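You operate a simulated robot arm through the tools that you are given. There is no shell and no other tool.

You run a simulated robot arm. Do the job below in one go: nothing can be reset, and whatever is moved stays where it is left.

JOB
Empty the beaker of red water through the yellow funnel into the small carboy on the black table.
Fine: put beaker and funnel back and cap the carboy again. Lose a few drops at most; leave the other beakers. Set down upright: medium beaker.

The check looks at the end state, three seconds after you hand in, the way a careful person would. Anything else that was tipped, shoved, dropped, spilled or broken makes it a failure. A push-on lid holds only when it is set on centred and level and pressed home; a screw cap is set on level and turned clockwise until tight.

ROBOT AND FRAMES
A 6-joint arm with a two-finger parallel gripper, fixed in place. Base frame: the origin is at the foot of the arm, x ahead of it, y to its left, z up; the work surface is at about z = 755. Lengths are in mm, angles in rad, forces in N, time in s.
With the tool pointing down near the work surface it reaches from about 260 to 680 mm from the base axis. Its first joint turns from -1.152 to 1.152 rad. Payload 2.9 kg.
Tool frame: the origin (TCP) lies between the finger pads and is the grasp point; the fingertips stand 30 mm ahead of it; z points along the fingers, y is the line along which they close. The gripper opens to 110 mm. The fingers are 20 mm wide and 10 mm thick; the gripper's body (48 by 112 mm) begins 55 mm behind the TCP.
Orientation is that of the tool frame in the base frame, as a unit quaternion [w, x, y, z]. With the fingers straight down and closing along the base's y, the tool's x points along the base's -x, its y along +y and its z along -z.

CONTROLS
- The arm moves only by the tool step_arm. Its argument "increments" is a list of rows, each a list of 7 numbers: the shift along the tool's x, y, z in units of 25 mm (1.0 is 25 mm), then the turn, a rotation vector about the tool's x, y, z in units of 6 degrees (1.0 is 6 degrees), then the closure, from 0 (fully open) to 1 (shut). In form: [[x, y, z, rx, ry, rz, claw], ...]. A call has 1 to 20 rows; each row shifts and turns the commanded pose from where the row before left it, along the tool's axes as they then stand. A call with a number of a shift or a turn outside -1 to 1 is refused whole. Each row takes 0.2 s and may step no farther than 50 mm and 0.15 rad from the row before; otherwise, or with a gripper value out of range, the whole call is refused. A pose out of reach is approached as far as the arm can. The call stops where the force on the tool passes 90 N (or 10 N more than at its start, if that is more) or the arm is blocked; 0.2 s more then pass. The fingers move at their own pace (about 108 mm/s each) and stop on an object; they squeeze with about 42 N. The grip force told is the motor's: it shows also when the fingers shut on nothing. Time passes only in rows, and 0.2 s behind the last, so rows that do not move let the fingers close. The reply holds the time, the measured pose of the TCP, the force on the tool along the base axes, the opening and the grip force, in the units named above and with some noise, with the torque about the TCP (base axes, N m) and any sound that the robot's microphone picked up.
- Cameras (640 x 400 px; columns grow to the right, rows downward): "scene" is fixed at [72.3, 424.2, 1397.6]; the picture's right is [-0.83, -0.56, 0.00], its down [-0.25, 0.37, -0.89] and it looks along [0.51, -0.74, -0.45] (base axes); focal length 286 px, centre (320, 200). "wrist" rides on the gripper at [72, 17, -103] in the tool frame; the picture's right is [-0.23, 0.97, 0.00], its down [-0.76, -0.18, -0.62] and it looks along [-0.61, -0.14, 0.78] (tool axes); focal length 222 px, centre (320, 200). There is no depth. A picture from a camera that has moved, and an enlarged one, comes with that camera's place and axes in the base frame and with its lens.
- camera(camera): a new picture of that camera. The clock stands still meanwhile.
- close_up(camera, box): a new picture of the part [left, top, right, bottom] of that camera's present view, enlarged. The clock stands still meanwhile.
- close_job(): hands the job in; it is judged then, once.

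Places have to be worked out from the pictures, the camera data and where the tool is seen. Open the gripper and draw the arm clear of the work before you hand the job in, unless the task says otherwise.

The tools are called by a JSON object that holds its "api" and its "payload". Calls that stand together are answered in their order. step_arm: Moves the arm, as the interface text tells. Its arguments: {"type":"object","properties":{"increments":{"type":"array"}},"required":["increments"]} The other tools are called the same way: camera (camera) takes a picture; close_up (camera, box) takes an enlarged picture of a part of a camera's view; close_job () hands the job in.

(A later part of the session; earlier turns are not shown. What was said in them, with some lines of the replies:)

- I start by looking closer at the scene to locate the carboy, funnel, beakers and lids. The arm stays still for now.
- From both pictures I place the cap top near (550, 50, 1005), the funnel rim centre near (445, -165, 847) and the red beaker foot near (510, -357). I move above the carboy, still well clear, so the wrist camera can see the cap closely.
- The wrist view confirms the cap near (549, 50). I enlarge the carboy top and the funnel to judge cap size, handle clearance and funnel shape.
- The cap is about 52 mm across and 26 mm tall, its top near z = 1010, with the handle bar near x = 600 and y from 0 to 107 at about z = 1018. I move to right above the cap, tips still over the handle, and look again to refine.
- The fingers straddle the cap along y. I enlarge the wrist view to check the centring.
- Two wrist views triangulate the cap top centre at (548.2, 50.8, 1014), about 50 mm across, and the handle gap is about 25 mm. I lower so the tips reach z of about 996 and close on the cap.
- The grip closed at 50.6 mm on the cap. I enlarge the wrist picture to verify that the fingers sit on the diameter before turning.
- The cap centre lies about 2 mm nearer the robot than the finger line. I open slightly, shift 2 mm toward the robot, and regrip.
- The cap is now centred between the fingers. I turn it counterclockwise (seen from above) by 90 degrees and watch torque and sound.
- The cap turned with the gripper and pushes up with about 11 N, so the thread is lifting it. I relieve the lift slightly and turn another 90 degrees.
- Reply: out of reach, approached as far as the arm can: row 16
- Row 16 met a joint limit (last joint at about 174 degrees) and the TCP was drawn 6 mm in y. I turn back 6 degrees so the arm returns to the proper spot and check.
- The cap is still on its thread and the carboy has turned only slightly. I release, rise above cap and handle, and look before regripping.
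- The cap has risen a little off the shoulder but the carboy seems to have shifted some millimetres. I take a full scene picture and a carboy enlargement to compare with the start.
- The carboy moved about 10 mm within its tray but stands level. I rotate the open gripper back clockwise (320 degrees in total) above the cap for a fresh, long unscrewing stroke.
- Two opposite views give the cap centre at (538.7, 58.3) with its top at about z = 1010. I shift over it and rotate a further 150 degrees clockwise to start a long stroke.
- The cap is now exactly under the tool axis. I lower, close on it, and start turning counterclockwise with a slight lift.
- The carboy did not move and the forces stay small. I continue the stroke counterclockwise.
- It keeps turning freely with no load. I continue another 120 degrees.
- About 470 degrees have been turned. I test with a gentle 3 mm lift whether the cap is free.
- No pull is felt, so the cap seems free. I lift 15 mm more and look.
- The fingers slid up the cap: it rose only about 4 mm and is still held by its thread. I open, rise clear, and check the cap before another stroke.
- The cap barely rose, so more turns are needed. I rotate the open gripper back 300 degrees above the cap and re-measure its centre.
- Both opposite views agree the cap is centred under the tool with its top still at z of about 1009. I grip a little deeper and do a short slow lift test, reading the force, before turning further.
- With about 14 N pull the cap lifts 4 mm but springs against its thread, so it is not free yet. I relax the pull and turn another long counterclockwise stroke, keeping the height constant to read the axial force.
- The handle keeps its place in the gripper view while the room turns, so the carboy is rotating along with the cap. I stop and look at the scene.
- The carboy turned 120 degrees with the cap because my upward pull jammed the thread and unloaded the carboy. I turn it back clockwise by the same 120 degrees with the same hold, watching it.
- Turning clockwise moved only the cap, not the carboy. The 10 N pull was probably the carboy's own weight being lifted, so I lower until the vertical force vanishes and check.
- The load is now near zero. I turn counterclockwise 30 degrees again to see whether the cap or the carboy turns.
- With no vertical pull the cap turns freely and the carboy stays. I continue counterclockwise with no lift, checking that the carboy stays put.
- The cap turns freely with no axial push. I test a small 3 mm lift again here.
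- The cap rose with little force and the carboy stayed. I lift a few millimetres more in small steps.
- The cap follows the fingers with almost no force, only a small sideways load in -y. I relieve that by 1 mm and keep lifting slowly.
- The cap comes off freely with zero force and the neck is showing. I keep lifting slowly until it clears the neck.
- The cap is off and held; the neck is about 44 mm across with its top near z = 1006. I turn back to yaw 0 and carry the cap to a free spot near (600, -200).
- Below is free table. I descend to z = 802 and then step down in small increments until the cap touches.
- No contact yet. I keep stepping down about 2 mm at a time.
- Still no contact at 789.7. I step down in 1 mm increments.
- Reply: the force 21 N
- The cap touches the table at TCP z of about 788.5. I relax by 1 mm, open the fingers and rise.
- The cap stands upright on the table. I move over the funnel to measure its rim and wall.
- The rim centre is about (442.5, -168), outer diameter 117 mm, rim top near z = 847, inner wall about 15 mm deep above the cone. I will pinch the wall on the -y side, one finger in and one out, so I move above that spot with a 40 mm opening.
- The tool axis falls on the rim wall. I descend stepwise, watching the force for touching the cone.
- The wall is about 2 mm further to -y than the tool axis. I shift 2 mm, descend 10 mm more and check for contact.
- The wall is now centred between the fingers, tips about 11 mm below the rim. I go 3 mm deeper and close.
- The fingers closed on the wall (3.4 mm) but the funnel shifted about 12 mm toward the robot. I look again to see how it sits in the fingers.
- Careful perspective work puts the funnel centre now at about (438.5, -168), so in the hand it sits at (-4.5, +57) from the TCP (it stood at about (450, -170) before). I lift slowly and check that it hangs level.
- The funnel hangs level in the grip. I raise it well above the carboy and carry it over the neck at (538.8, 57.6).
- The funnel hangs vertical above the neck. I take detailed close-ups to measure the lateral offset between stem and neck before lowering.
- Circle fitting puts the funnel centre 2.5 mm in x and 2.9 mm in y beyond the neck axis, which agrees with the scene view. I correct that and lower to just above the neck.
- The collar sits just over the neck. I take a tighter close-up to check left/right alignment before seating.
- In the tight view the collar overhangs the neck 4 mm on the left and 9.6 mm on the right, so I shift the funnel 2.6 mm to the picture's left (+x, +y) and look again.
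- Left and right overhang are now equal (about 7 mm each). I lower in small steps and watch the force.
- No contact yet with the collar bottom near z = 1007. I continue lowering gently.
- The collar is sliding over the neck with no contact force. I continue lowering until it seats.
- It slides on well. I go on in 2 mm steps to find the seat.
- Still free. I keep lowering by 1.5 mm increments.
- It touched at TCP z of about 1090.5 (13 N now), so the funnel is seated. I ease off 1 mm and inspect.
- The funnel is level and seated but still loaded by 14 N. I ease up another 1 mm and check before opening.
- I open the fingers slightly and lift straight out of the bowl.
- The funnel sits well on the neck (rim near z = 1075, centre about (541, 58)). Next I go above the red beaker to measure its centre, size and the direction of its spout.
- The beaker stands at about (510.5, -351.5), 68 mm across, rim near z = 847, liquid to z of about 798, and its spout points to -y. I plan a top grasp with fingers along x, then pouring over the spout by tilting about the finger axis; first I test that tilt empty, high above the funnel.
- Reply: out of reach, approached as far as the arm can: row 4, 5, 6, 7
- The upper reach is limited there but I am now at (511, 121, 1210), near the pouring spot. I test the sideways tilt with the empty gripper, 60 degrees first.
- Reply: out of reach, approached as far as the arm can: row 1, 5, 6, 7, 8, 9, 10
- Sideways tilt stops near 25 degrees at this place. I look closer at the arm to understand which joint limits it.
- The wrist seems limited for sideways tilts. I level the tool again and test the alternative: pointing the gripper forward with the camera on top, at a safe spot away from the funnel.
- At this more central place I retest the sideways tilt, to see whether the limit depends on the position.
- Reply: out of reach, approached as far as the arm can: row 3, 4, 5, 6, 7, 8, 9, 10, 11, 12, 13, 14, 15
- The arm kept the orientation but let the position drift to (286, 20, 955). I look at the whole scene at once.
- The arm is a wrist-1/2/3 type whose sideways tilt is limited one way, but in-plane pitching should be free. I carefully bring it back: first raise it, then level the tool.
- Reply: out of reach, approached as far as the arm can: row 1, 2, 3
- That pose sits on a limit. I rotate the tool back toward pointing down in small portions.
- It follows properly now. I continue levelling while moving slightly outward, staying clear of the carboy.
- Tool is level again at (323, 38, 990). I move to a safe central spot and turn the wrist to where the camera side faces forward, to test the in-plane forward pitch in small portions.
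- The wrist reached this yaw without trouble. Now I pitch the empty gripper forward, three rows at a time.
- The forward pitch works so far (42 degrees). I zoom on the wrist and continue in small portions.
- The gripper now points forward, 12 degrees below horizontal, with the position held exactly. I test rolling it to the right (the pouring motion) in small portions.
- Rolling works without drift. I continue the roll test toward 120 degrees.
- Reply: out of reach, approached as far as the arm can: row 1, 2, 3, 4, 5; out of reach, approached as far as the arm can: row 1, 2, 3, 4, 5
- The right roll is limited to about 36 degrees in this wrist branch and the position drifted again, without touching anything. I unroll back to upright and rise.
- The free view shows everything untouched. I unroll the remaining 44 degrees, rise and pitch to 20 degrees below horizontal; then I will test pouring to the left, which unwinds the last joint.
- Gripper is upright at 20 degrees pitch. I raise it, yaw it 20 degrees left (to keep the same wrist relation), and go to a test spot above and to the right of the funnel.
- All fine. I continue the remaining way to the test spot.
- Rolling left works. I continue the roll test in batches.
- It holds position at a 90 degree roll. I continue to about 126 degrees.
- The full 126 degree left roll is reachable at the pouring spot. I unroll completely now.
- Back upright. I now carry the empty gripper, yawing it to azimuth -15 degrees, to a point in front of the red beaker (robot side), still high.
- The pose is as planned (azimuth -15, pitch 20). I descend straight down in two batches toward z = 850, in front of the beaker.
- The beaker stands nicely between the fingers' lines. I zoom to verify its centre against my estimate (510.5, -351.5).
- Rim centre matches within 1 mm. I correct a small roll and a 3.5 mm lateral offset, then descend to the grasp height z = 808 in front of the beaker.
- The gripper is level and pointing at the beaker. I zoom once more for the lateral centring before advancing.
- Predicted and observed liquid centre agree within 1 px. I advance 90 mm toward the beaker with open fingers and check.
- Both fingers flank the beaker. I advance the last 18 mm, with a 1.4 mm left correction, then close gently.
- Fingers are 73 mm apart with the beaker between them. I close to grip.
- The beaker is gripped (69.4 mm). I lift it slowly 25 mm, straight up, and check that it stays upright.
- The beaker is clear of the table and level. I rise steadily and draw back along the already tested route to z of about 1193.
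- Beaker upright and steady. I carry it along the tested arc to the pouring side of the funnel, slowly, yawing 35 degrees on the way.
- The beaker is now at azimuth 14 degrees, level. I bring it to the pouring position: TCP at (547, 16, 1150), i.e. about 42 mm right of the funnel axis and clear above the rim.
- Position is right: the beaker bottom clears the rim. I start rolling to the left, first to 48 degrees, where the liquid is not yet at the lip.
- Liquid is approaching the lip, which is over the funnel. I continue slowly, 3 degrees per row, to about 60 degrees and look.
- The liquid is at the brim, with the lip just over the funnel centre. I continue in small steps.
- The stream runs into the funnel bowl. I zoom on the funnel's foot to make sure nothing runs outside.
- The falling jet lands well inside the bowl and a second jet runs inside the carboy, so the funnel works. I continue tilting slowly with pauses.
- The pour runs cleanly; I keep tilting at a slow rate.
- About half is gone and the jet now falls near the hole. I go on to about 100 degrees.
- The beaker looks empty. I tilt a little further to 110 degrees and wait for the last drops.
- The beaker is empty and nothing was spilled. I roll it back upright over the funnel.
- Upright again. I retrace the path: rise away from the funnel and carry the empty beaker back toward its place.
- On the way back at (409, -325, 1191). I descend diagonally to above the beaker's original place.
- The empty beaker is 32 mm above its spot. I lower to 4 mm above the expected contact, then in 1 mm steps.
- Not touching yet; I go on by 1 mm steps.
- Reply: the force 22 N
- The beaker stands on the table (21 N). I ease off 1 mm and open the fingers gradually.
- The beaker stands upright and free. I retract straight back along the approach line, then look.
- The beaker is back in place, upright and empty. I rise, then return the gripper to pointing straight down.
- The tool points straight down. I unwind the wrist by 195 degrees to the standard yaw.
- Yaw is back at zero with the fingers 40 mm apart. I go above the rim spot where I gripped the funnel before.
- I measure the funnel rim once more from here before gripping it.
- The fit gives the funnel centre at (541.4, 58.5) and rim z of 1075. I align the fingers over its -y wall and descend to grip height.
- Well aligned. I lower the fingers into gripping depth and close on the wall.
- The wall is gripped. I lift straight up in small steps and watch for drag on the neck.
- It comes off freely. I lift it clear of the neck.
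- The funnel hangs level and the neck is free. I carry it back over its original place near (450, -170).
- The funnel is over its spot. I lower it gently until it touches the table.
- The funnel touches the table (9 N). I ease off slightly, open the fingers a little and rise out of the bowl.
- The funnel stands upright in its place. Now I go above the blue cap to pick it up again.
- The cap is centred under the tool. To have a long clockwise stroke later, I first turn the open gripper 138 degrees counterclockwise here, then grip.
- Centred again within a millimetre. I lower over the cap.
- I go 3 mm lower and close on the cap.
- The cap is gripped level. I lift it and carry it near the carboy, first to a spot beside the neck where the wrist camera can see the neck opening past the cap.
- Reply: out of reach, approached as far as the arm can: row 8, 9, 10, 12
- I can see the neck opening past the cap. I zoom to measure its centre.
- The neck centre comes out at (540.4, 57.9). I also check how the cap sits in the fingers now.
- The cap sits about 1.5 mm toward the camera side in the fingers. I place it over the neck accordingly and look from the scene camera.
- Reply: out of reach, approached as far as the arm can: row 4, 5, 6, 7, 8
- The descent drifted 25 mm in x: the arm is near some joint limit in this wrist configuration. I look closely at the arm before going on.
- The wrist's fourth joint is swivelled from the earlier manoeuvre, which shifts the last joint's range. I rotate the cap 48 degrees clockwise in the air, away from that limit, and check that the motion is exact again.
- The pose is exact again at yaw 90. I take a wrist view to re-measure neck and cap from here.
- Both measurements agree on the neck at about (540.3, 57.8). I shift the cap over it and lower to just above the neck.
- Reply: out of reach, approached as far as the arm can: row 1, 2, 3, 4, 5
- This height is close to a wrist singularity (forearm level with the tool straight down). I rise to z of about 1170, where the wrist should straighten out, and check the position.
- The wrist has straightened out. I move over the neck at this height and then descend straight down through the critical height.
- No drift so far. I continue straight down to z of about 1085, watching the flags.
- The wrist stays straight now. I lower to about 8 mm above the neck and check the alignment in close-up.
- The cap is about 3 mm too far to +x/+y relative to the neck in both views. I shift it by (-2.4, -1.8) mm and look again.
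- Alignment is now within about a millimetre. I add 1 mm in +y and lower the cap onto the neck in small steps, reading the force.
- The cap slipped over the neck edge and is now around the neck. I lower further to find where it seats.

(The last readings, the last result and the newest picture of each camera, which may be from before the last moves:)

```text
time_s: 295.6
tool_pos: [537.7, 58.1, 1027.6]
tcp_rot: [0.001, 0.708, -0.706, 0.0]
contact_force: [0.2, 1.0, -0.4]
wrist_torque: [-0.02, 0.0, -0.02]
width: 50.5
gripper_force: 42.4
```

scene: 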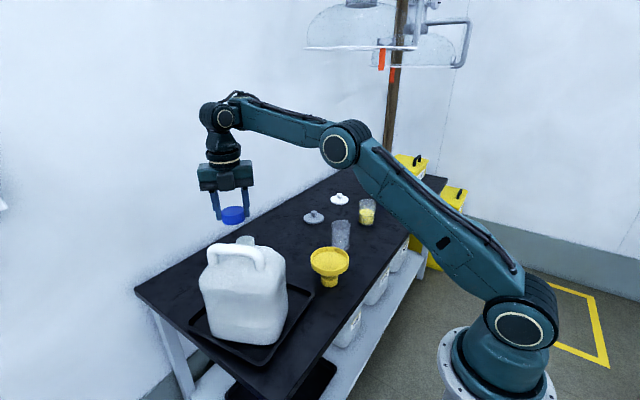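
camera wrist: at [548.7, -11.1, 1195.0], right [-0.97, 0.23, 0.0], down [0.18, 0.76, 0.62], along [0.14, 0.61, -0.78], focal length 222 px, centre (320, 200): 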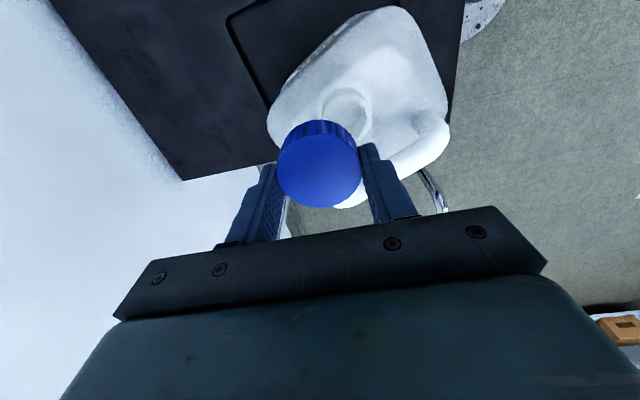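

Still free at z of about 1028. I continue in 1 mm steps.

{"api": "step_arm", "payload": {"increments": [[0, 0, 0.06, 0, 0, 0, 1], [0, 0, 0, 0, 0, 0, 1]]}}

{"api": "step_arm", "payload": {"increments": [[0, 0, 0.06, 0, 0, 0, 1], [0, 0, 0, 0, 0, 0, 1]]}}

{"api": "step_arm", "payload": {"increments": [[0, 0, 0.05, 0, 0, 0, 1], [0, 0, 0, 0, 0, 0, 1]]}}

```text
time_s: 296.2
tool_pos: [538.1, 56.8, 1025.6]
tcp_rot: [0.001, 0.707, -0.707, 0.0]
contact_force: [0.1, -0.3, -0.6]
wrist_torque: [-0.02, 0.03, 0.01]
width: 50.2
gripper_force: 41.9
```

```text
time_s: 296.8
tool_pos: [539.0, 56.4, 1024.8]
tcp_rot: [0.001, 0.707, -0.707, 0.0]
contact_force: [1.1, 0.5, -0.5]
wrist_torque: [-0.01, -0.01, 0.0]
width: 50.6
gripper_force: 41.7
```

```text
time_s: 297.4
tool_pos: [538.9, 57.8, 1022.5]
tcp_rot: [-0.001, -0.707, 0.707, 0.0]
contact_force: [-0.2, -0.3, -0.8]
wrist_torque: [0.03, 0.02, -0.02]
width: 50.5
gripper_force: 42.4
```

Still no contact at 1022.5. I go a bit further by 1 mm steps until it seats.

{"api": "step_arm", "payload": {"increments": [[0, 0, 0.04, 0, 0, 0, 1], [0, 0, 0, 0, 0, 0, 1]]}}

{"api": "step_arm", "payload": {"increments": [[0, 0, 0.04, 0, 0, 0, 1], [0, 0, 0, 0, 0, 0, 1]]}}

{"api": "step_arm", "payload": {"increments": [[0, 0, 0.04, 0, 0, 0, 1], [0, 0, 0, 0, 0, 0, 1]]}}

{"api": "close_up", "payload": {"camera": "wrist", "box": [220, 60, 420, 220]}}

```text
time_s: 298.0
tool_pos: [538.0, 57.7, 1021.8]
tcp_rot: [-0.001, -0.707, 0.707, 0.0]
contact_force: [4.5, 0.0, 0.8]
wrist_torque: [-0.17, 0.28, 0.02]
width: 50.7
gripper_force: 42.3
```

```text
time_s: 298.6
tool_pos: [538.3, 58.2, 1020.9]
tcp_rot: [-0.001, -0.707, 0.708, -0.001]
contact_force: [7.7, -0.8, 4.5]
wrist_torque: [-0.09, -0.12, 0.01]
width: 50.5
gripper_force: 42.1
```

```text
time_s: 299.2
tool_pos: [538.5, 57.6, 1022.6]
tcp_rot: [-0.001, -0.707, 0.708, 0.0]
contact_force: [6.9, -3.5, 14.5]
wrist_torque: [-0.2, -0.12, -0.01]
width: 50.5
gripper_force: 41.9
```

```text
2.50 times, centred on (320, 140) of wrist
camera zoom: at [521.7, -14.9, 1125.5], right [-0.97, 0.23, 0.0], down [0.18, 0.76, 0.62], along [0.14, 0.61, -0.78], focal length 555 px, centre (320, 350)
```

zoom: 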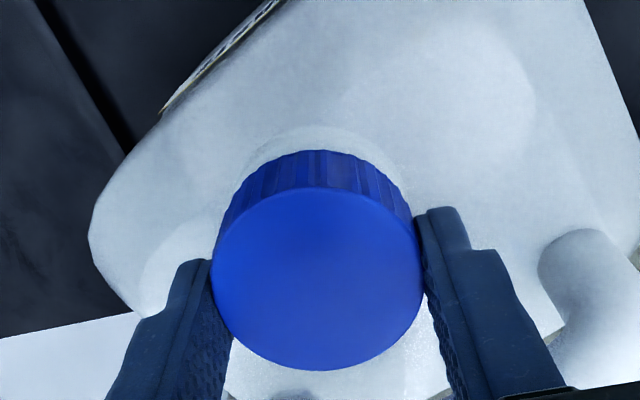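

The cap is seated (14 N) with a 7 N sideways push in +x, so I relieve 1 mm in x and then start turning clockwise.

{"api": "step_arm", "payload": {"increments": [[0.015, -0.04, 0, 0, 0, 0, 1], [0, 0, 0, 0, 0, 0, 1]]}}

{"api": "step_arm", "payload": {"increments": [[0, 0, 0, 0, 0, 1, 1], [0, 0, 0, 0, 0, 1, 1], [0, 0, 0, 0, 0, 1, 1], [0, 0, 0, 0, 0, 1, 1], [0, 0, 0, 0, 0, 1, 1], [0, 0, 0, 0, 0, 1, 1], [0, 0, 0, 0, 0, 1, 1], [0, 0, 0, 0, 0, 1, 1], [0, 0, 0, 0, 0, 1, 1], [0, 0, 0, 0, 0, 1, 1]]}}

{"api": "close_up", "payload": {"camera": "scene", "box": [180, 190, 300, 340]}}

{"api": "close_up", "payload": {"camera": "wrist", "box": [220, 60, 420, 220]}}

```text
time_s: 299.8
tool_pos: [538.8, 57.6, 1021.2]
tcp_rot: [-0.001, -0.706, 0.708, 0.0]
contact_force: [-2.5, -5.6, 24.9]
wrist_torque: [-0.2, 0.04, 0.01]
width: 50.5
gripper_force: 42.1
```

```text
time_s: 302.0
tool_pos: [540.0, 56.7, 1020.9]
tcp_rot: [-0.001, -0.257, 0.966, -0.001]
contact_force: [8.5, -5.9, 16.7]
wrist_torque: [-0.21, -0.28, 0.02]
width: 50.1
gripper_force: 41.7
```

```text
2.67 times, centred on (240, 265) of scene
camera zoom: at [72.3, 424.0, 1397.6], right [-0.83, -0.56, 0.0], down [-0.25, 0.37, -0.89], along [0.51, -0.74, -0.45], focal length 761 px, centre (533, 27)
```

zoom: 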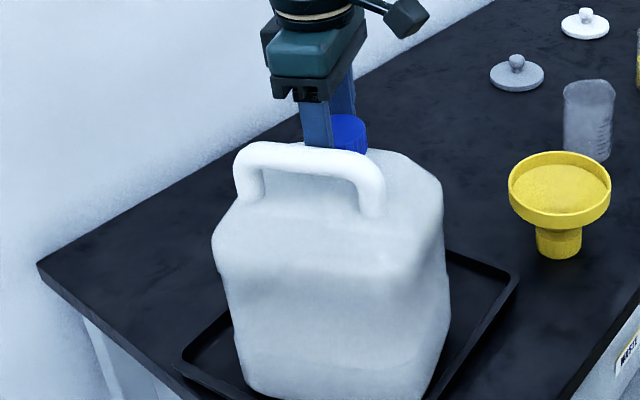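

```text
2.50 times, centred on (320, 140) of wrist
camera zoom: at [469.1, 35.8, 1124.4], right [-0.29, 0.96, 0.0], down [0.75, 0.23, 0.62], along [0.6, 0.18, -0.78], focal length 555 px, centre (320, 350)
```

zoom: 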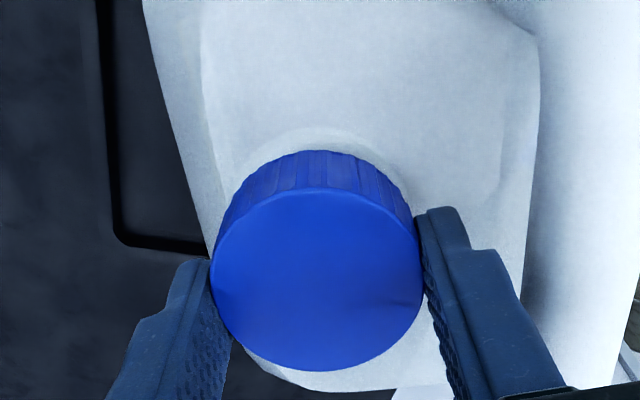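

The cap turns clockwise and the carboy stays. I continue turning 120 degrees more.

{"api": "step_arm", "payload": {"increments": [[0, 0, 0, 0, 0, 1, 1], [0, 0, 0, 0, 0, 1, 1], [0, 0, 0, 0, 0, 1, 1], [0, 0, 0, 0, 0, 1, 1], [0, 0, 0, 0, 0, 1, 1], [0, 0, 0, 0, 0, 1, 1], [0, 0, 0, 0, 0, 1, 1], [0, 0, 0, 0, 0, 1, 1], [0, 0, 0, 0, 0, 1, 1], [0, 0, 0, 0, 0, 1, 1]]}}

{"api": "step_arm", "payload": {"increments": [[0, 0, 0, 0, 0, 1, 1], [0, 0, 0, 0, 0, 1, 1], [0, 0, 0, 0, 0, 1, 1], [0, 0, 0, 0, 0, 1, 1], [0, 0, 0, 0, 0, 1, 1], [0, 0, 0, 0, 0, 1, 1], [0, 0, 0, 0, 0, 1, 1], [0, 0, 0, 0, 0, 1, 1], [0, 0, 0, 0, 0, 1, 1], [0, 0, 0, 0, 0, 1, 1]]}}

{"api": "close_up", "payload": {"camera": "scene", "box": [180, 190, 300, 340]}}

{"api": "close_up", "payload": {"camera": "wrist", "box": [220, 60, 420, 220]}}

```text
time_s: 304.2
tool_pos: [538.0, 57.6, 1019.7]
tcp_rot: [-0.002, 0.26, 0.966, -0.001]
contact_force: [-0.4, -8.7, 10.8]
wrist_torque: [-0.06, -0.17, 0.0]
width: 50.4
gripper_force: 42.0
```

```text
time_s: 306.4
tool_pos: [538.4, 56.5, 1020.6]
tcp_rot: [0.0, 0.708, 0.706, -0.001]
contact_force: [-1.6, -3.9, -1.3]
wrist_torque: [0.14, -0.06, 0.0]
width: 50.4
gripper_force: 41.6
```

```text
2.67 times, centred on (240, 265) of scene
camera zoom: at [72.3, 424.0, 1397.6], right [-0.83, -0.56, 0.0], down [-0.25, 0.37, -0.89], along [0.51, -0.74, -0.45], focal length 761 px, centre (533, 27)
```

zoom: 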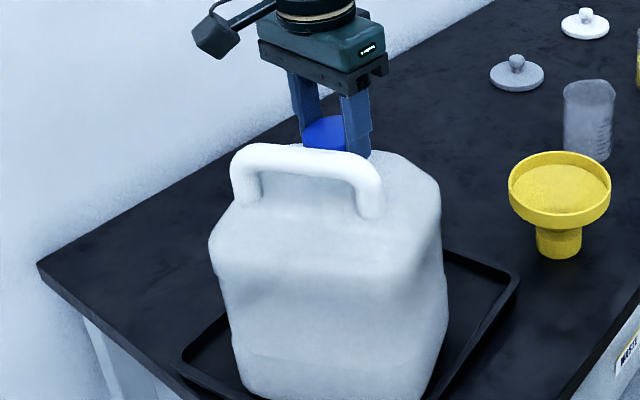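

```text
2.50 times, centred on (320, 140) of wrist
camera zoom: at [556.9, 129.8, 1123.9], right [0.97, -0.23, 0.0], down [-0.18, -0.76, 0.62], along [-0.15, -0.61, -0.78], focal length 555 px, centre (320, 350)
```

zoom: 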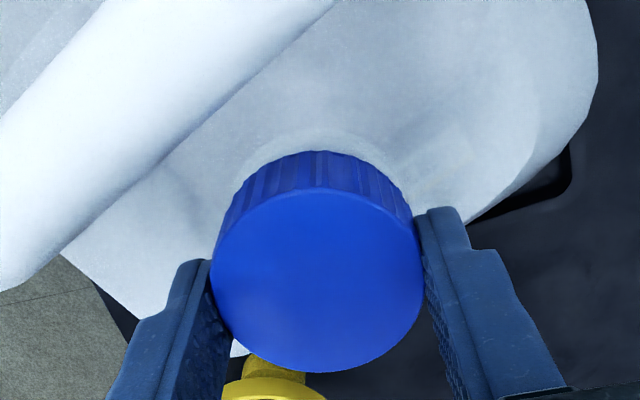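

The downward force fell to zero as the cap turned, so the thread is drawing it down. I feed 1 mm down and turn another 72 degrees.

{"api": "step_arm", "payload": {"increments": [[0, 0, 0.04, 0, 0, 0, 1], [0, 0, 0.003, 0, 0, 1, 1], [0, 0, 0.003, 0, 0, 1, 1], [0, 0, 0.003, 0, 0, 1, 1], [0, 0, 0.003, 0, 0, 1, 1], [0, 0, 0.003, 0, 0, 1, 1], [0, 0, 0.003, 0, 0, 1, 1], [0, 0, 0.003, 0, 0, 1, 1], [0, 0, 0.003, 0, 0, 1, 1], [0, 0, 0.003, 0, 0, 1, 1], [0, 0, 0.003, 0, 0, 1, 1], [0, 0, 0.003, 0, 0, 1, 1], [0, 0, 0.003, 0, 0, 1, 1]]}}

{"api": "close_up", "payload": {"camera": "scene", "box": [180, 190, 300, 340]}}

{"api": "close_up", "payload": {"camera": "wrist", "box": [220, 60, 420, 220]}}

```text
time_s: 309.2
tool_pos: [538.4, 58.5, 1017.7]
tcp_rot: [0.001, 0.988, 0.156, -0.001]
contact_force: [-3.0, 1.3, 5.4]
wrist_torque: [0.16, 0.07, 0.03]
width: 50.5
gripper_force: 41.7
```

```text
2.67 times, centred on (240, 265) of scene
camera zoom: at [72.0, 424.2, 1397.6], right [-0.83, -0.56, 0.0], down [-0.25, 0.37, -0.89], along [0.51, -0.74, -0.45], focal length 761 px, centre (533, 27)
```

zoom: 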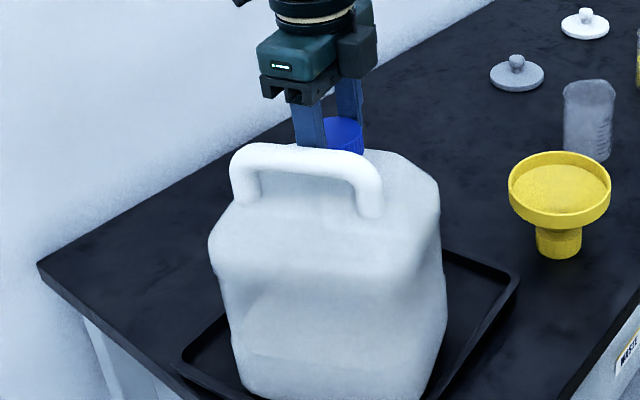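

```text
2.50 times, centred on (320, 140) of wrist
camera zoom: at [613.7, 64.6, 1122.0], right [0.08, -1.0, 0.0], down [-0.78, -0.06, 0.62], along [-0.62, -0.05, -0.78], focal length 555 px, centre (320, 350)
```

zoom: 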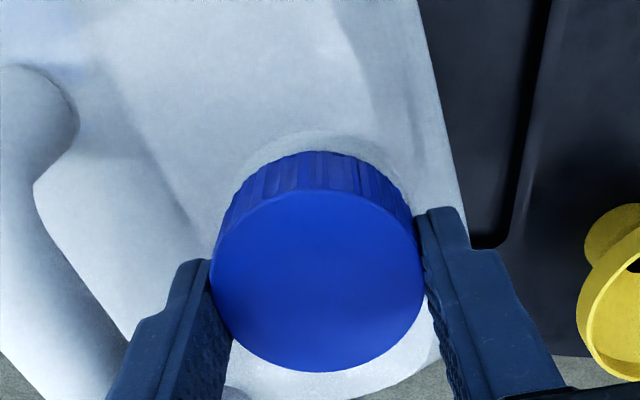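

The cap has been turned 252 degrees with the thread engaged and nothing else moving. I release with a small opening, rise straight up and look at the cap.

{"api": "step_arm", "payload": {"increments": [[0, 0, 0, 0, 0, 0, 0.46], [0, 0, 0, 0, 0, 0, 0.46], [0, 0, -0.5, 0, 0, 0, 0.46], [0, 0, -0.7, 0, 0, 0, 0.46], [0, 0, -0.7, 0, 0, 0, 0.43], [0, 0, -0.2, 0, 0, 0, 0.4], [0, 0, 0, 0, 0, 0, 0.4]]}}

{"api": "close_up", "payload": {"camera": "scene", "box": [190, 205, 290, 270]}}

{"api": "close_up", "payload": {"camera": "wrist", "box": [220, 40, 420, 200]}}

```text
time_s: 310.8
tool_pos: [540.0, 57.1, 1071.2]
tcp_rot: [0.001, 0.988, 0.157, -0.001]
contact_force: [0.2, -0.2, -0.2]
wrist_torque: [0.02, -0.01, 0.0]
width: 66.0
gripper_force: 0.1
```

```text
6.15 times, centred on (240, 238) of scene
camera zoom: at [72.3, 424.2, 1397.6], right [-0.83, -0.56, 0.0], down [-0.25, 0.37, -0.89], along [0.51, -0.74, -0.45], focal length 1757 px, centre (812, -31)
```

zoom: 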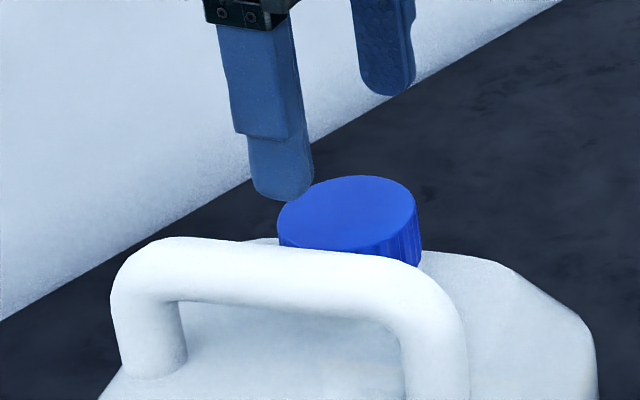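

```text
2.50 times, centred on (320, 120) of wrist
camera zoom: at [614.2, 63.9, 1174.8], right [0.08, -1.0, 0.0], down [-0.78, -0.06, 0.62], along [-0.62, -0.05, -0.78], focal length 555 px, centre (320, 400)
```

zoom: 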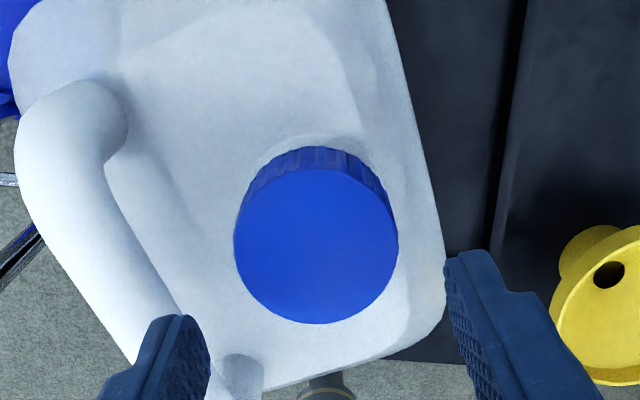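

The cap sits level on the neck. I turn the open gripper back counterclockwise by 300 degrees above it for another clockwise stroke.

{"api": "step_arm", "payload": {"increments": [[0, 0, 0, 0, 0, -1, 0.4], [0, 0, 0, 0, 0, -1, 0.4], [0, 0, 0, 0, 0, -1, 0.4], [0, 0, 0, 0, 0, -1, 0.4], [0, 0, 0, 0, 0, -1, 0.4], [0, 0, 0, 0, 0, -1, 0.4], [0, 0, 0, 0, 0, -1, 0.4], [0, 0, 0, 0, 0, -1, 0.4], [0, 0, 0, 0, 0, -1, 0.4], [0, 0, 0, 0, 0, -1, 0.4], [0, 0, 0, 0, 0, -1, 0.4], [0, 0, 0, 0, 0, -1, 0.4], [0, 0, 0, 0, 0, -1, 0.4], [0, 0, 0, 0, 0, -1, 0.4], [0, 0, 0, 0, 0, -1, 0.4], [0, 0, 0, 0, 0, -1, 0.4], [0, 0, 0, 0, 0, -1, 0.4], [0, 0, 0, 0, 0, -1, 0.4], [0, 0, 0, 0, 0, -1, 0.4], [0, 0, 0, 0, 0, -1, 0.4]]}}

{"api": "step_arm", "payload": {"increments": [[0, 0, 0, 0, 0, -1, 0.4], [0, 0, 0, 0, 0, -1, 0.4], [0, 0, 0, 0, 0, -1, 0.4], [0, 0, 0, 0, 0, -1, 0.4], [0, 0, 0, 0, 0, -1, 0.4], [0, 0, 0, 0, 0, -1, 0.4], [0, 0, 0, 0, 0, -1, 0.4], [0, 0, 0, 0, 0, -1, 0.4], [0, 0, 0, 0, 0, -1, 0.4], [0, 0, 0, 0, 0, -1, 0.4], [0, 0, 0, 0, 0, -1, 0.4], [0, 0, 0, 0, 0, -1, 0.4], [0, 0, 0, 0, 0, -1, 0.4], [0, 0, 0, 0, 0, -1, 0.4], [0, 0, 0, 0, 0, -1, 0.4], [0, 0, 0, 0, 0, -1, 0.4], [0, 0, 0, 0, 0, -1, 0.4], [0, 0, 0, 0, 0, -1, 0.4], [0, 0, 0, 0, 0, -1, 0.4], [0, 0, 0, 0, 0, -1, 0.4]]}}

{"api": "step_arm", "payload": {"increments": [[0, 0, 0, 0, 0, -1, 0.4], [0, 0, 0, 0, 0, -1, 0.4], [0, 0, 0, 0, 0, -1, 0.4], [0, 0, 0, 0, 0, -1, 0.4], [0, 0, 0, 0, 0, -1, 0.4], [0, 0, 0, 0, 0, -1, 0.4], [0, 0, 0, 0, 0, -1, 0.4], [0, 0, 0, 0, 0, -1, 0.4], [0, 0, 0, 0, 0, -1, 0.4], [0, 0, 0, 0, 0, -1, 0.4], [0, 0, 0, 0, 0, 0, 0.4]]}}

{"api": "close_up", "payload": {"camera": "wrist", "box": [220, 40, 420, 200]}}

```text
time_s: 315.0
tool_pos: [539.2, 57.0, 1071.0]
tcp_rot: [0.0, 0.357, 0.934, -0.002]
contact_force: [0.2, -0.2, -0.8]
wrist_torque: [0.01, 0.0, 0.0]
width: 66.2
gripper_force: 0.1
```

```text
time_s: 319.2
tool_pos: [539.8, 58.4, 1070.7]
tcp_rot: [-0.001, -0.63, 0.777, 0.0]
contact_force: [0.4, -0.3, -1.0]
wrist_torque: [0.0, 0.03, -0.01]
width: 65.9
gripper_force: 0.1
```

```text
time_s: 321.6
tool_pos: [539.1, 58.8, 1069.2]
tcp_rot: [0.001, 0.934, -0.357, 0.0]
contact_force: [0.2, -0.2, 0.0]
wrist_torque: [-0.03, 0.0, 0.02]
width: 65.6
gripper_force: 0.1
```

```text
2.50 times, centred on (320, 120) of wrist
camera zoom: at [582.3, -2.7, 1174.6], right [-0.82, -0.57, 0.0], down [-0.45, 0.64, 0.62], along [-0.36, 0.51, -0.78], focal length 555 px, centre (320, 400)
```

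zoom: 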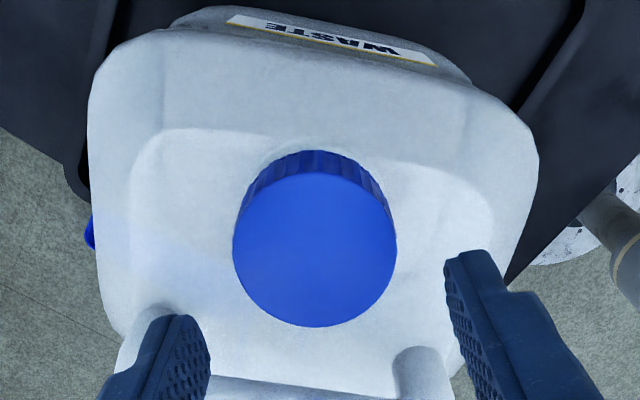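

I correct the small offset, lower and grip the cap again for the next clockwise stroke.

{"api": "step_arm", "payload": {"increments": [[-0.011, -0.054, 0.6, 0, 0, 0, 0.4], [0, 0, 0.7, 0, 0, 0, 0.4], [0, 0, 0.5, 0, 0, 0, 0.4], [0, 0, 0.16, 0, 0, 0, 0.4], [0, 0, 0, 0, 0, 0, 0.5], [0, 0, 0, 0, 0, 0, 1], [0, 0, 0, 0, 0, 0, 1], [0, 0, 0, 0, 0, 0, 1]]}}

{"api": "step_arm", "payload": {"increments": [[0, 0, 0, 0, 0, 1, 1], [0, 0, 0.002, 0, 0, 1, 1], [0, 0, 0.002, 0, 0, 1, 1], [0, 0, 0.002, 0, 0, 1, 1], [0, 0, 0.002, 0, 0, 1, 1], [0, 0, 0.002, 0, 0, 1, 1], [0, 0, 0.002, 0, 0, 1, 1], [0, 0, 0.002, 0, 0, 1, 1], [0, 0, 0.002, 0, 0, 1, 1], [0, 0, 0.002, 0, 0, 1, 1]]}}

{"api": "close_up", "payload": {"camera": "scene", "box": [180, 190, 300, 340]}}

```text
time_s: 323.4
tool_pos: [541.1, 58.4, 1020.6]
tcp_rot: [0.002, 0.934, -0.358, -0.001]
contact_force: [-0.2, -1.6, 0.0]
wrist_torque: [0.02, -0.11, 0.01]
width: 50.7
gripper_force: 41.8
```

```text
time_s: 325.6
tool_pos: [540.1, 58.6, 1021.2]
tcp_rot: [-0.001, -0.628, 0.778, 0.0]
contact_force: [-2.4, -2.6, 0.9]
wrist_torque: [0.01, -0.07, 0.88]
width: 50.3
gripper_force: 41.8
```

```text
2.67 times, centred on (240, 265) of scene
camera zoom: at [72.2, 424.1, 1397.6], right [-0.83, -0.56, 0.0], down [-0.25, 0.37, -0.89], along [0.51, -0.74, -0.45], focal length 761 px, centre (533, 27)
```

zoom: 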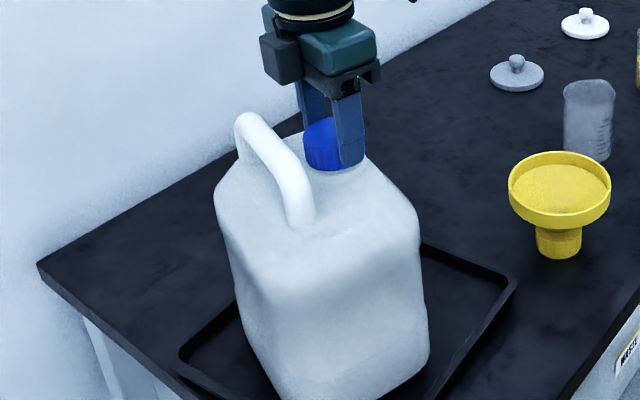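

Torque now rises to 0.9 Nm and the carboy turns along, so the cap is tight. Turning on clockwise brings the carboy back to its original orientation, so I continue gently and look.

{"api": "step_arm", "payload": {"increments": [[0, 0, 0, 0, 0, 1, 1], [0, 0, 0, 0, 0, 1, 1], [0, 0, 0, 0, 0, 1, 1], [0, 0, 0, 0, 0, 1, 1], [0, 0, 0, 0, 0, 1, 1], [0, 0, 0, 0, 0, 1, 1], [0, 0, 0, 0, 0, 1, 1]]}}

{"api": "close_up", "payload": {"camera": "scene", "box": [180, 190, 300, 340]}}

{"api": "camera", "payload": {"camera": "wrist"}}

```text
time_s: 327.2
tool_pos: [541.4, 57.2, 1020.1]
tcp_rot: [-0.001, -0.308, 0.951, -0.001]
contact_force: [0.9, 0.2, 2.6]
wrist_torque: [0.04, 0.06, 0.63]
width: 50.3
gripper_force: 42.1
```

```text
2.67 times, centred on (240, 265) of scene
camera zoom: at [72.2, 424.1, 1397.6], right [-0.83, -0.56, 0.0], down [-0.25, 0.37, -0.89], along [0.51, -0.74, -0.45], focal length 761 px, centre (533, 27)
```

zoom: 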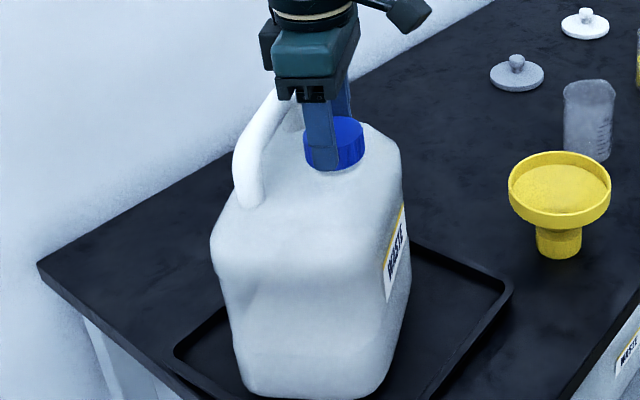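

```text
taken
camera wrist: at [472.3, 29.4, 1124.7], right [-0.39, 0.92, 0.0], down [0.72, 0.3, 0.62], along [0.57, 0.24, -0.78], focal length 222 px, centre (320, 200)
```

wrist: 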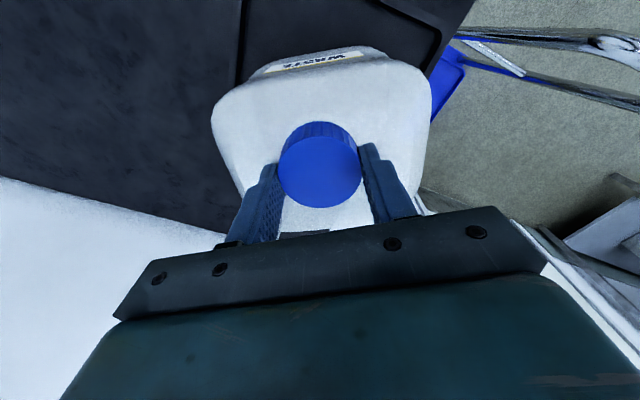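

Relative to the gripper the carboy now looks as it did at the start, so 36 degrees more clockwise restores it exactly. I turn those.

{"api": "step_arm", "payload": {"increments": [[0, 0, 0, 0, 0, 1, 1], [0, 0, 0, 0, 0, 1, 1], [0, 0, 0, 0, 0, 1, 1], [0, 0, 0, 0, 0, 1, 1], [0, 0, 0, 0, 0, 1, 1], [0, 0, 0, 0, 0, 1, 1], [0, 0, 0, 0, 0, 0, 1]]}}

{"api": "close_up", "payload": {"camera": "scene", "box": [180, 190, 300, 340]}}

{"api": "camera", "payload": {"camera": "wrist"}}

```text
time_s: 328.8
tool_pos: [539.7, 57.5, 1020.1]
tcp_rot: [-0.001, 0.001, 1.0, -0.001]
contact_force: [0.4, 0.0, 7.3]
wrist_torque: [0.17, 0.03, 0.62]
width: 50.5
gripper_force: 41.9
```

```text
2.67 times, centred on (240, 265) of scene
camera zoom: at [72.1, 424.2, 1397.6], right [-0.83, -0.56, 0.0], down [-0.25, 0.37, -0.89], along [0.51, -0.74, -0.45], focal length 761 px, centre (533, 27)
```

zoom: 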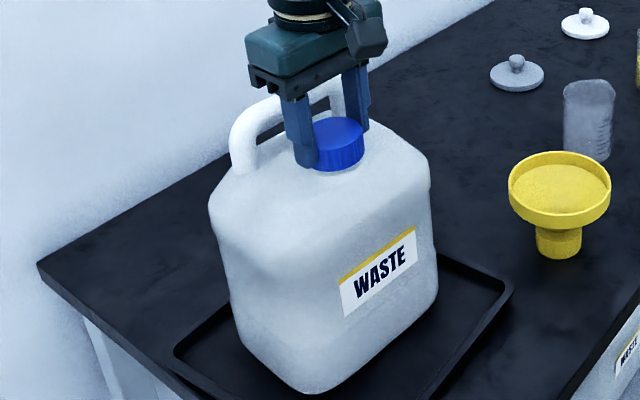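

```text
taken
camera wrist: at [468.4, 75.6, 1124.5], right [0.23, 0.97, 0.0], down [0.76, -0.18, 0.62], along [0.61, -0.14, -0.78], focal length 222 px, centre (320, 200)
```

wrist: 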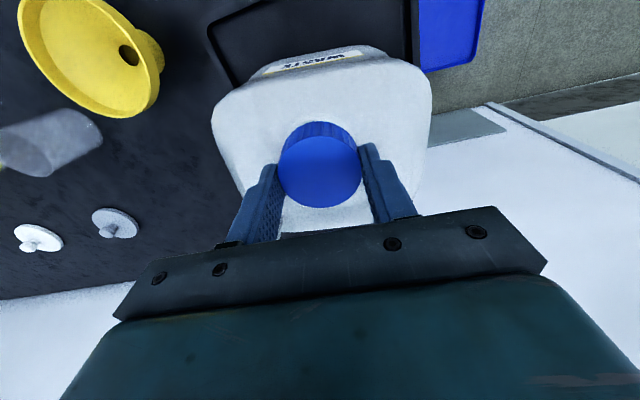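

The carboy is back in its original orientation and the cap is tight. I release the cap and rise straight up.

{"api": "step_arm", "payload": {"increments": [[0, 0, 0, 0, 0, 0, 0.46], [0, 0, 0, 0, 0, 0, 0.42], [0, 0, 0, 0, 0, 0, 0.4], [0, 0, -0.5, 0, 0, 0, 0.4], [0, 0, -0.7, 0, 0, 0, 0.4], [0, 0, -0.8, 0, 0, 0, 0.4], [0, 0, 0, 0, 0, 0, 0.4]]}}

{"api": "close_up", "payload": {"camera": "scene", "box": [190, 205, 290, 270]}}

{"api": "close_up", "payload": {"camera": "wrist", "box": [200, 20, 440, 220]}}

{"api": "close_up", "payload": {"camera": "scene", "box": [180, 250, 320, 380]}}

```text
time_s: 330.4
tool_pos: [541.0, 59.3, 1072.2]
tcp_rot: [-0.001, 0.0, 1.0, -0.001]
contact_force: [-0.2, 0.0, -0.4]
wrist_torque: [0.0, 0.01, 0.03]
width: 66.1
gripper_force: 0.0
```

```text
6.15 times, centred on (240, 238) of scene
camera zoom: at [72.3, 424.2, 1397.6], right [-0.83, -0.56, 0.0], down [-0.25, 0.37, -0.89], along [0.51, -0.74, -0.45], focal length 1757 px, centre (812, -31)
```

zoom: 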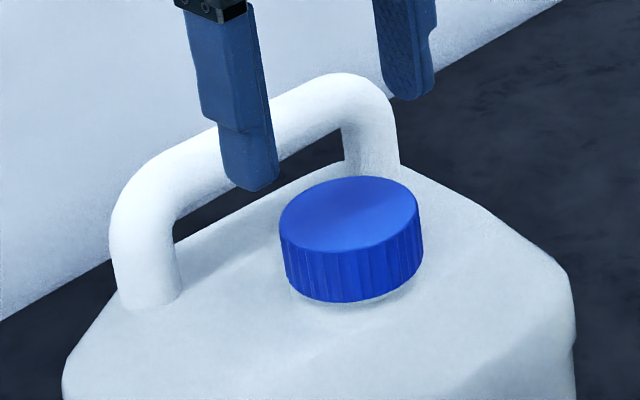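

```text
2.00 times, centred on (320, 120) of wrist
camera zoom: at [469.8, 75.3, 1175.9], right [0.23, 0.97, 0.0], down [0.76, -0.18, 0.62], along [0.6, -0.14, -0.78], focal length 444 px, centre (320, 360)
```

zoom: 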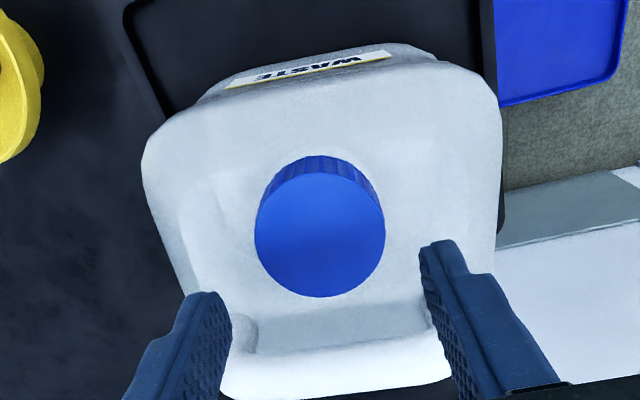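

```text
3.08 times, centred on (250, 315) of scene
camera zoom: at [72.3, 424.2, 1397.6], right [-0.83, -0.56, 0.0], down [-0.25, 0.37, -0.89], along [0.51, -0.74, -0.45], focal length 878 px, centre (535, -154)
```

zoom: 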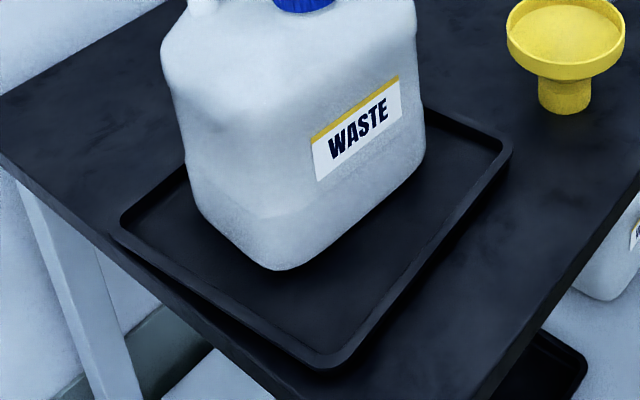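

Cap level and seated, carboy standing in its tray, label facing as before. I open the gripper, rise and draw the arm back clear of the work.

{"api": "step_arm", "payload": {"increments": [[0, 0, -0.8, 0, 0, 0, 0.4], [0, 0, -0.8, 0, 0, 0, 0.4], [0, 0, -0.8, 0, 0, 0, 0.2], [0, 0, -0.8, 0, 0, 0, 0], [0.9, -0.1, -0.4, 0, 0, 0, 0], [0.9, -0.1, -0.4, 0, 0, 0, 0], [0.9, -0.1, -0.4, 0, 0, 0, 0], [0.9, -0.1, -0.4, 0, 0, 0, 0], [0.9, -0.1, -0.4, 0, 0, 0, 0], [0.9, -0.1, -0.4, 0, 0, 0, 0], [0.9, -0.1, -0.4, 0, 0, 0, 0], [0, 0, 0, 0, 0, 0, 0]]}}

{"api": "camera", "payload": {"camera": "scene"}}

{"api": "camera", "payload": {"camera": "wrist"}}

{"api": "close_up", "payload": {"camera": "scene", "box": [290, 150, 450, 290]}}

{"api": "close_up", "payload": {"camera": "scene", "box": [180, 190, 300, 340]}}

```text
time_s: 333.0
tool_pos: [380.3, 40.0, 1220.2]
tcp_rot: [-0.001, 0.0, 1.0, -0.001]
contact_force: [-1.0, 0.0, -0.6]
wrist_torque: [-0.01, -0.04, 0.0]
width: 110.1
gripper_force: 0.0
```

```text
taken
```

scene: 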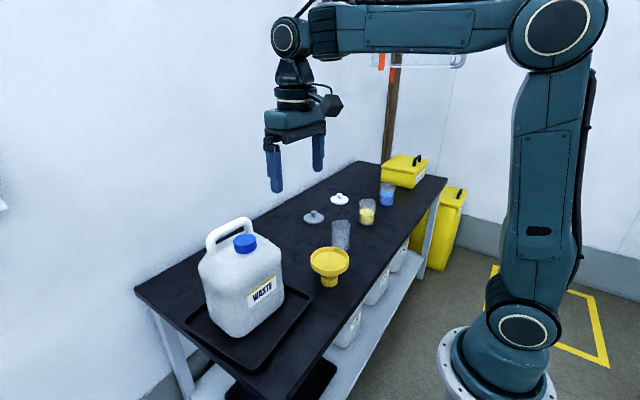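

```text
taken
camera wrist: at [309.3, 58.2, 1324.6], right [0.23, 0.97, 0.0], down [0.76, -0.18, 0.62], along [0.6, -0.14, -0.78], focal length 222 px, centre (320, 200)
```

wrist: 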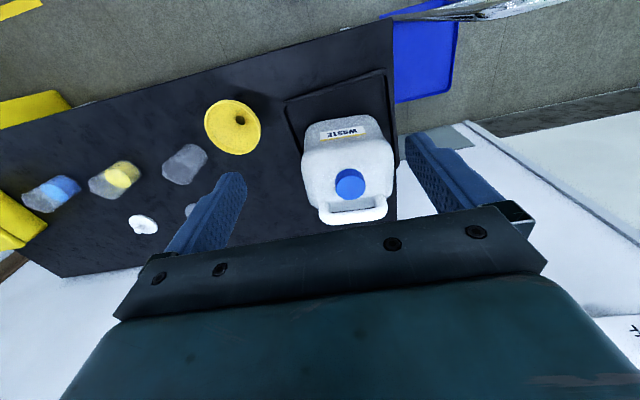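

```text
2.86 times, centred on (370, 220) of scene
camera zoom: at [72.3, 424.2, 1397.6], right [-0.83, -0.56, 0.0], down [-0.25, 0.37, -0.89], along [0.51, -0.74, -0.45], focal length 816 px, centre (177, 143)
```

zoom: 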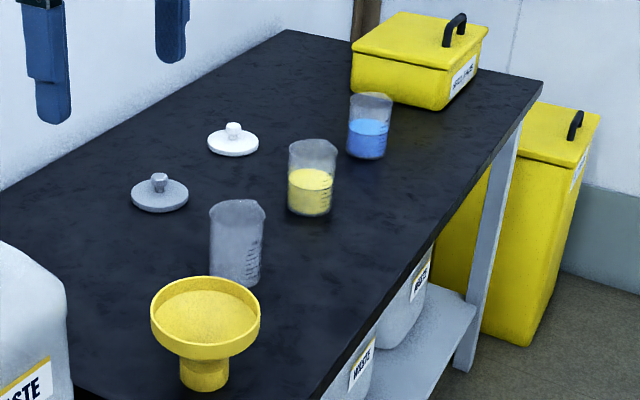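

```text
2.67 times, centred on (240, 265) of scene
camera zoom: at [72.3, 424.2, 1397.6], right [-0.83, -0.56, 0.0], down [-0.25, 0.37, -0.89], along [0.51, -0.74, -0.45], focal length 761 px, centre (533, 27)
```

zoom: 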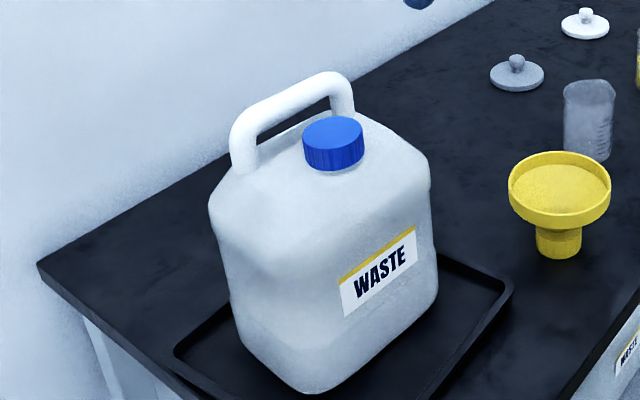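

Everything stands as it did at the start. A last close look at the cap's seat before handing in.

{"api": "close_up", "payload": {"camera": "scene", "box": [225, 220, 265, 250]}}

{"api": "close_up", "payload": {"camera": "wrist", "box": [290, 110, 410, 230]}}

```text
13.33 times, centred on (245, 235) of scene
camera zoom: at [72.3, 424.2, 1397.6], right [-0.83, -0.56, 0.0], down [-0.25, 0.37, -0.89], along [0.51, -0.74, -0.45], focal length 3807 px, centre (1320, -267)
```

zoom: 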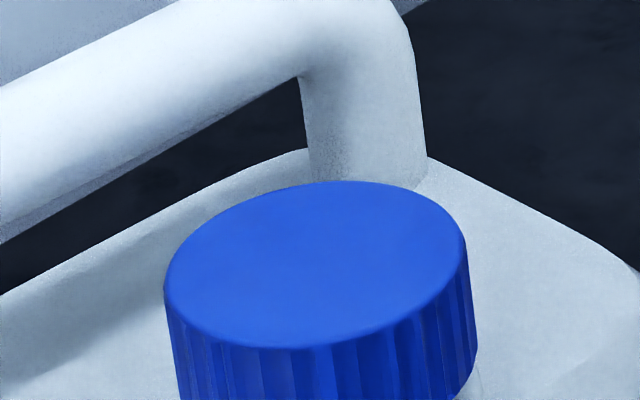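

```text
3.33 times, centred on (350, 170) of wrist
camera zoom: at [309.3, 58.2, 1324.6], right [0.23, 0.97, 0.0], down [0.76, -0.18, 0.62], along [0.6, -0.14, -0.78], focal length 740 px, centre (220, 300)
```

zoom: 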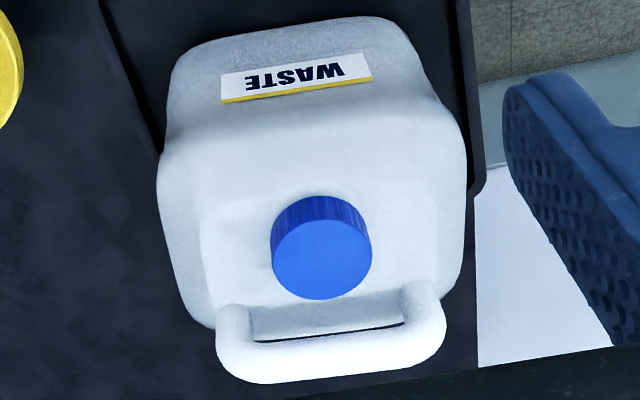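

The cap sits level and tight, the red beaker is empty and upright in its place, the funnel is back, and the other beakers are untouched. The arm is clear with the gripper open, so I hand in the job.

{"api": "close_job", "payload": {}}

```text
The job is handed in.
```

I poured the red water through the yellow funnel into the carboy, put the beaker and funnel back, and capped the carboy again. I saw nothing spilled.

- **Beaker:** it is empty and upright within a few millimetres of where it started. The yellow and blue beakers were not touched.
- **Funnel:** it stands upright about 5 mm from its original spot.
- **Cap:** it is level and screwed clockwise until tight. The torque rose to about 0.9 Nm and the carboy began to turn with it.
- **Carboy:** it stands upright in its tray with the label facing as before, but it ended up about 9 mm from its starting position. I dragged it slightly and turned it about 120 degrees while unscrewing the cap, then turned it back during the final tightening. The tray shifted about 3 mm.

The gripper is open and the arm is drawn back clear of the table.
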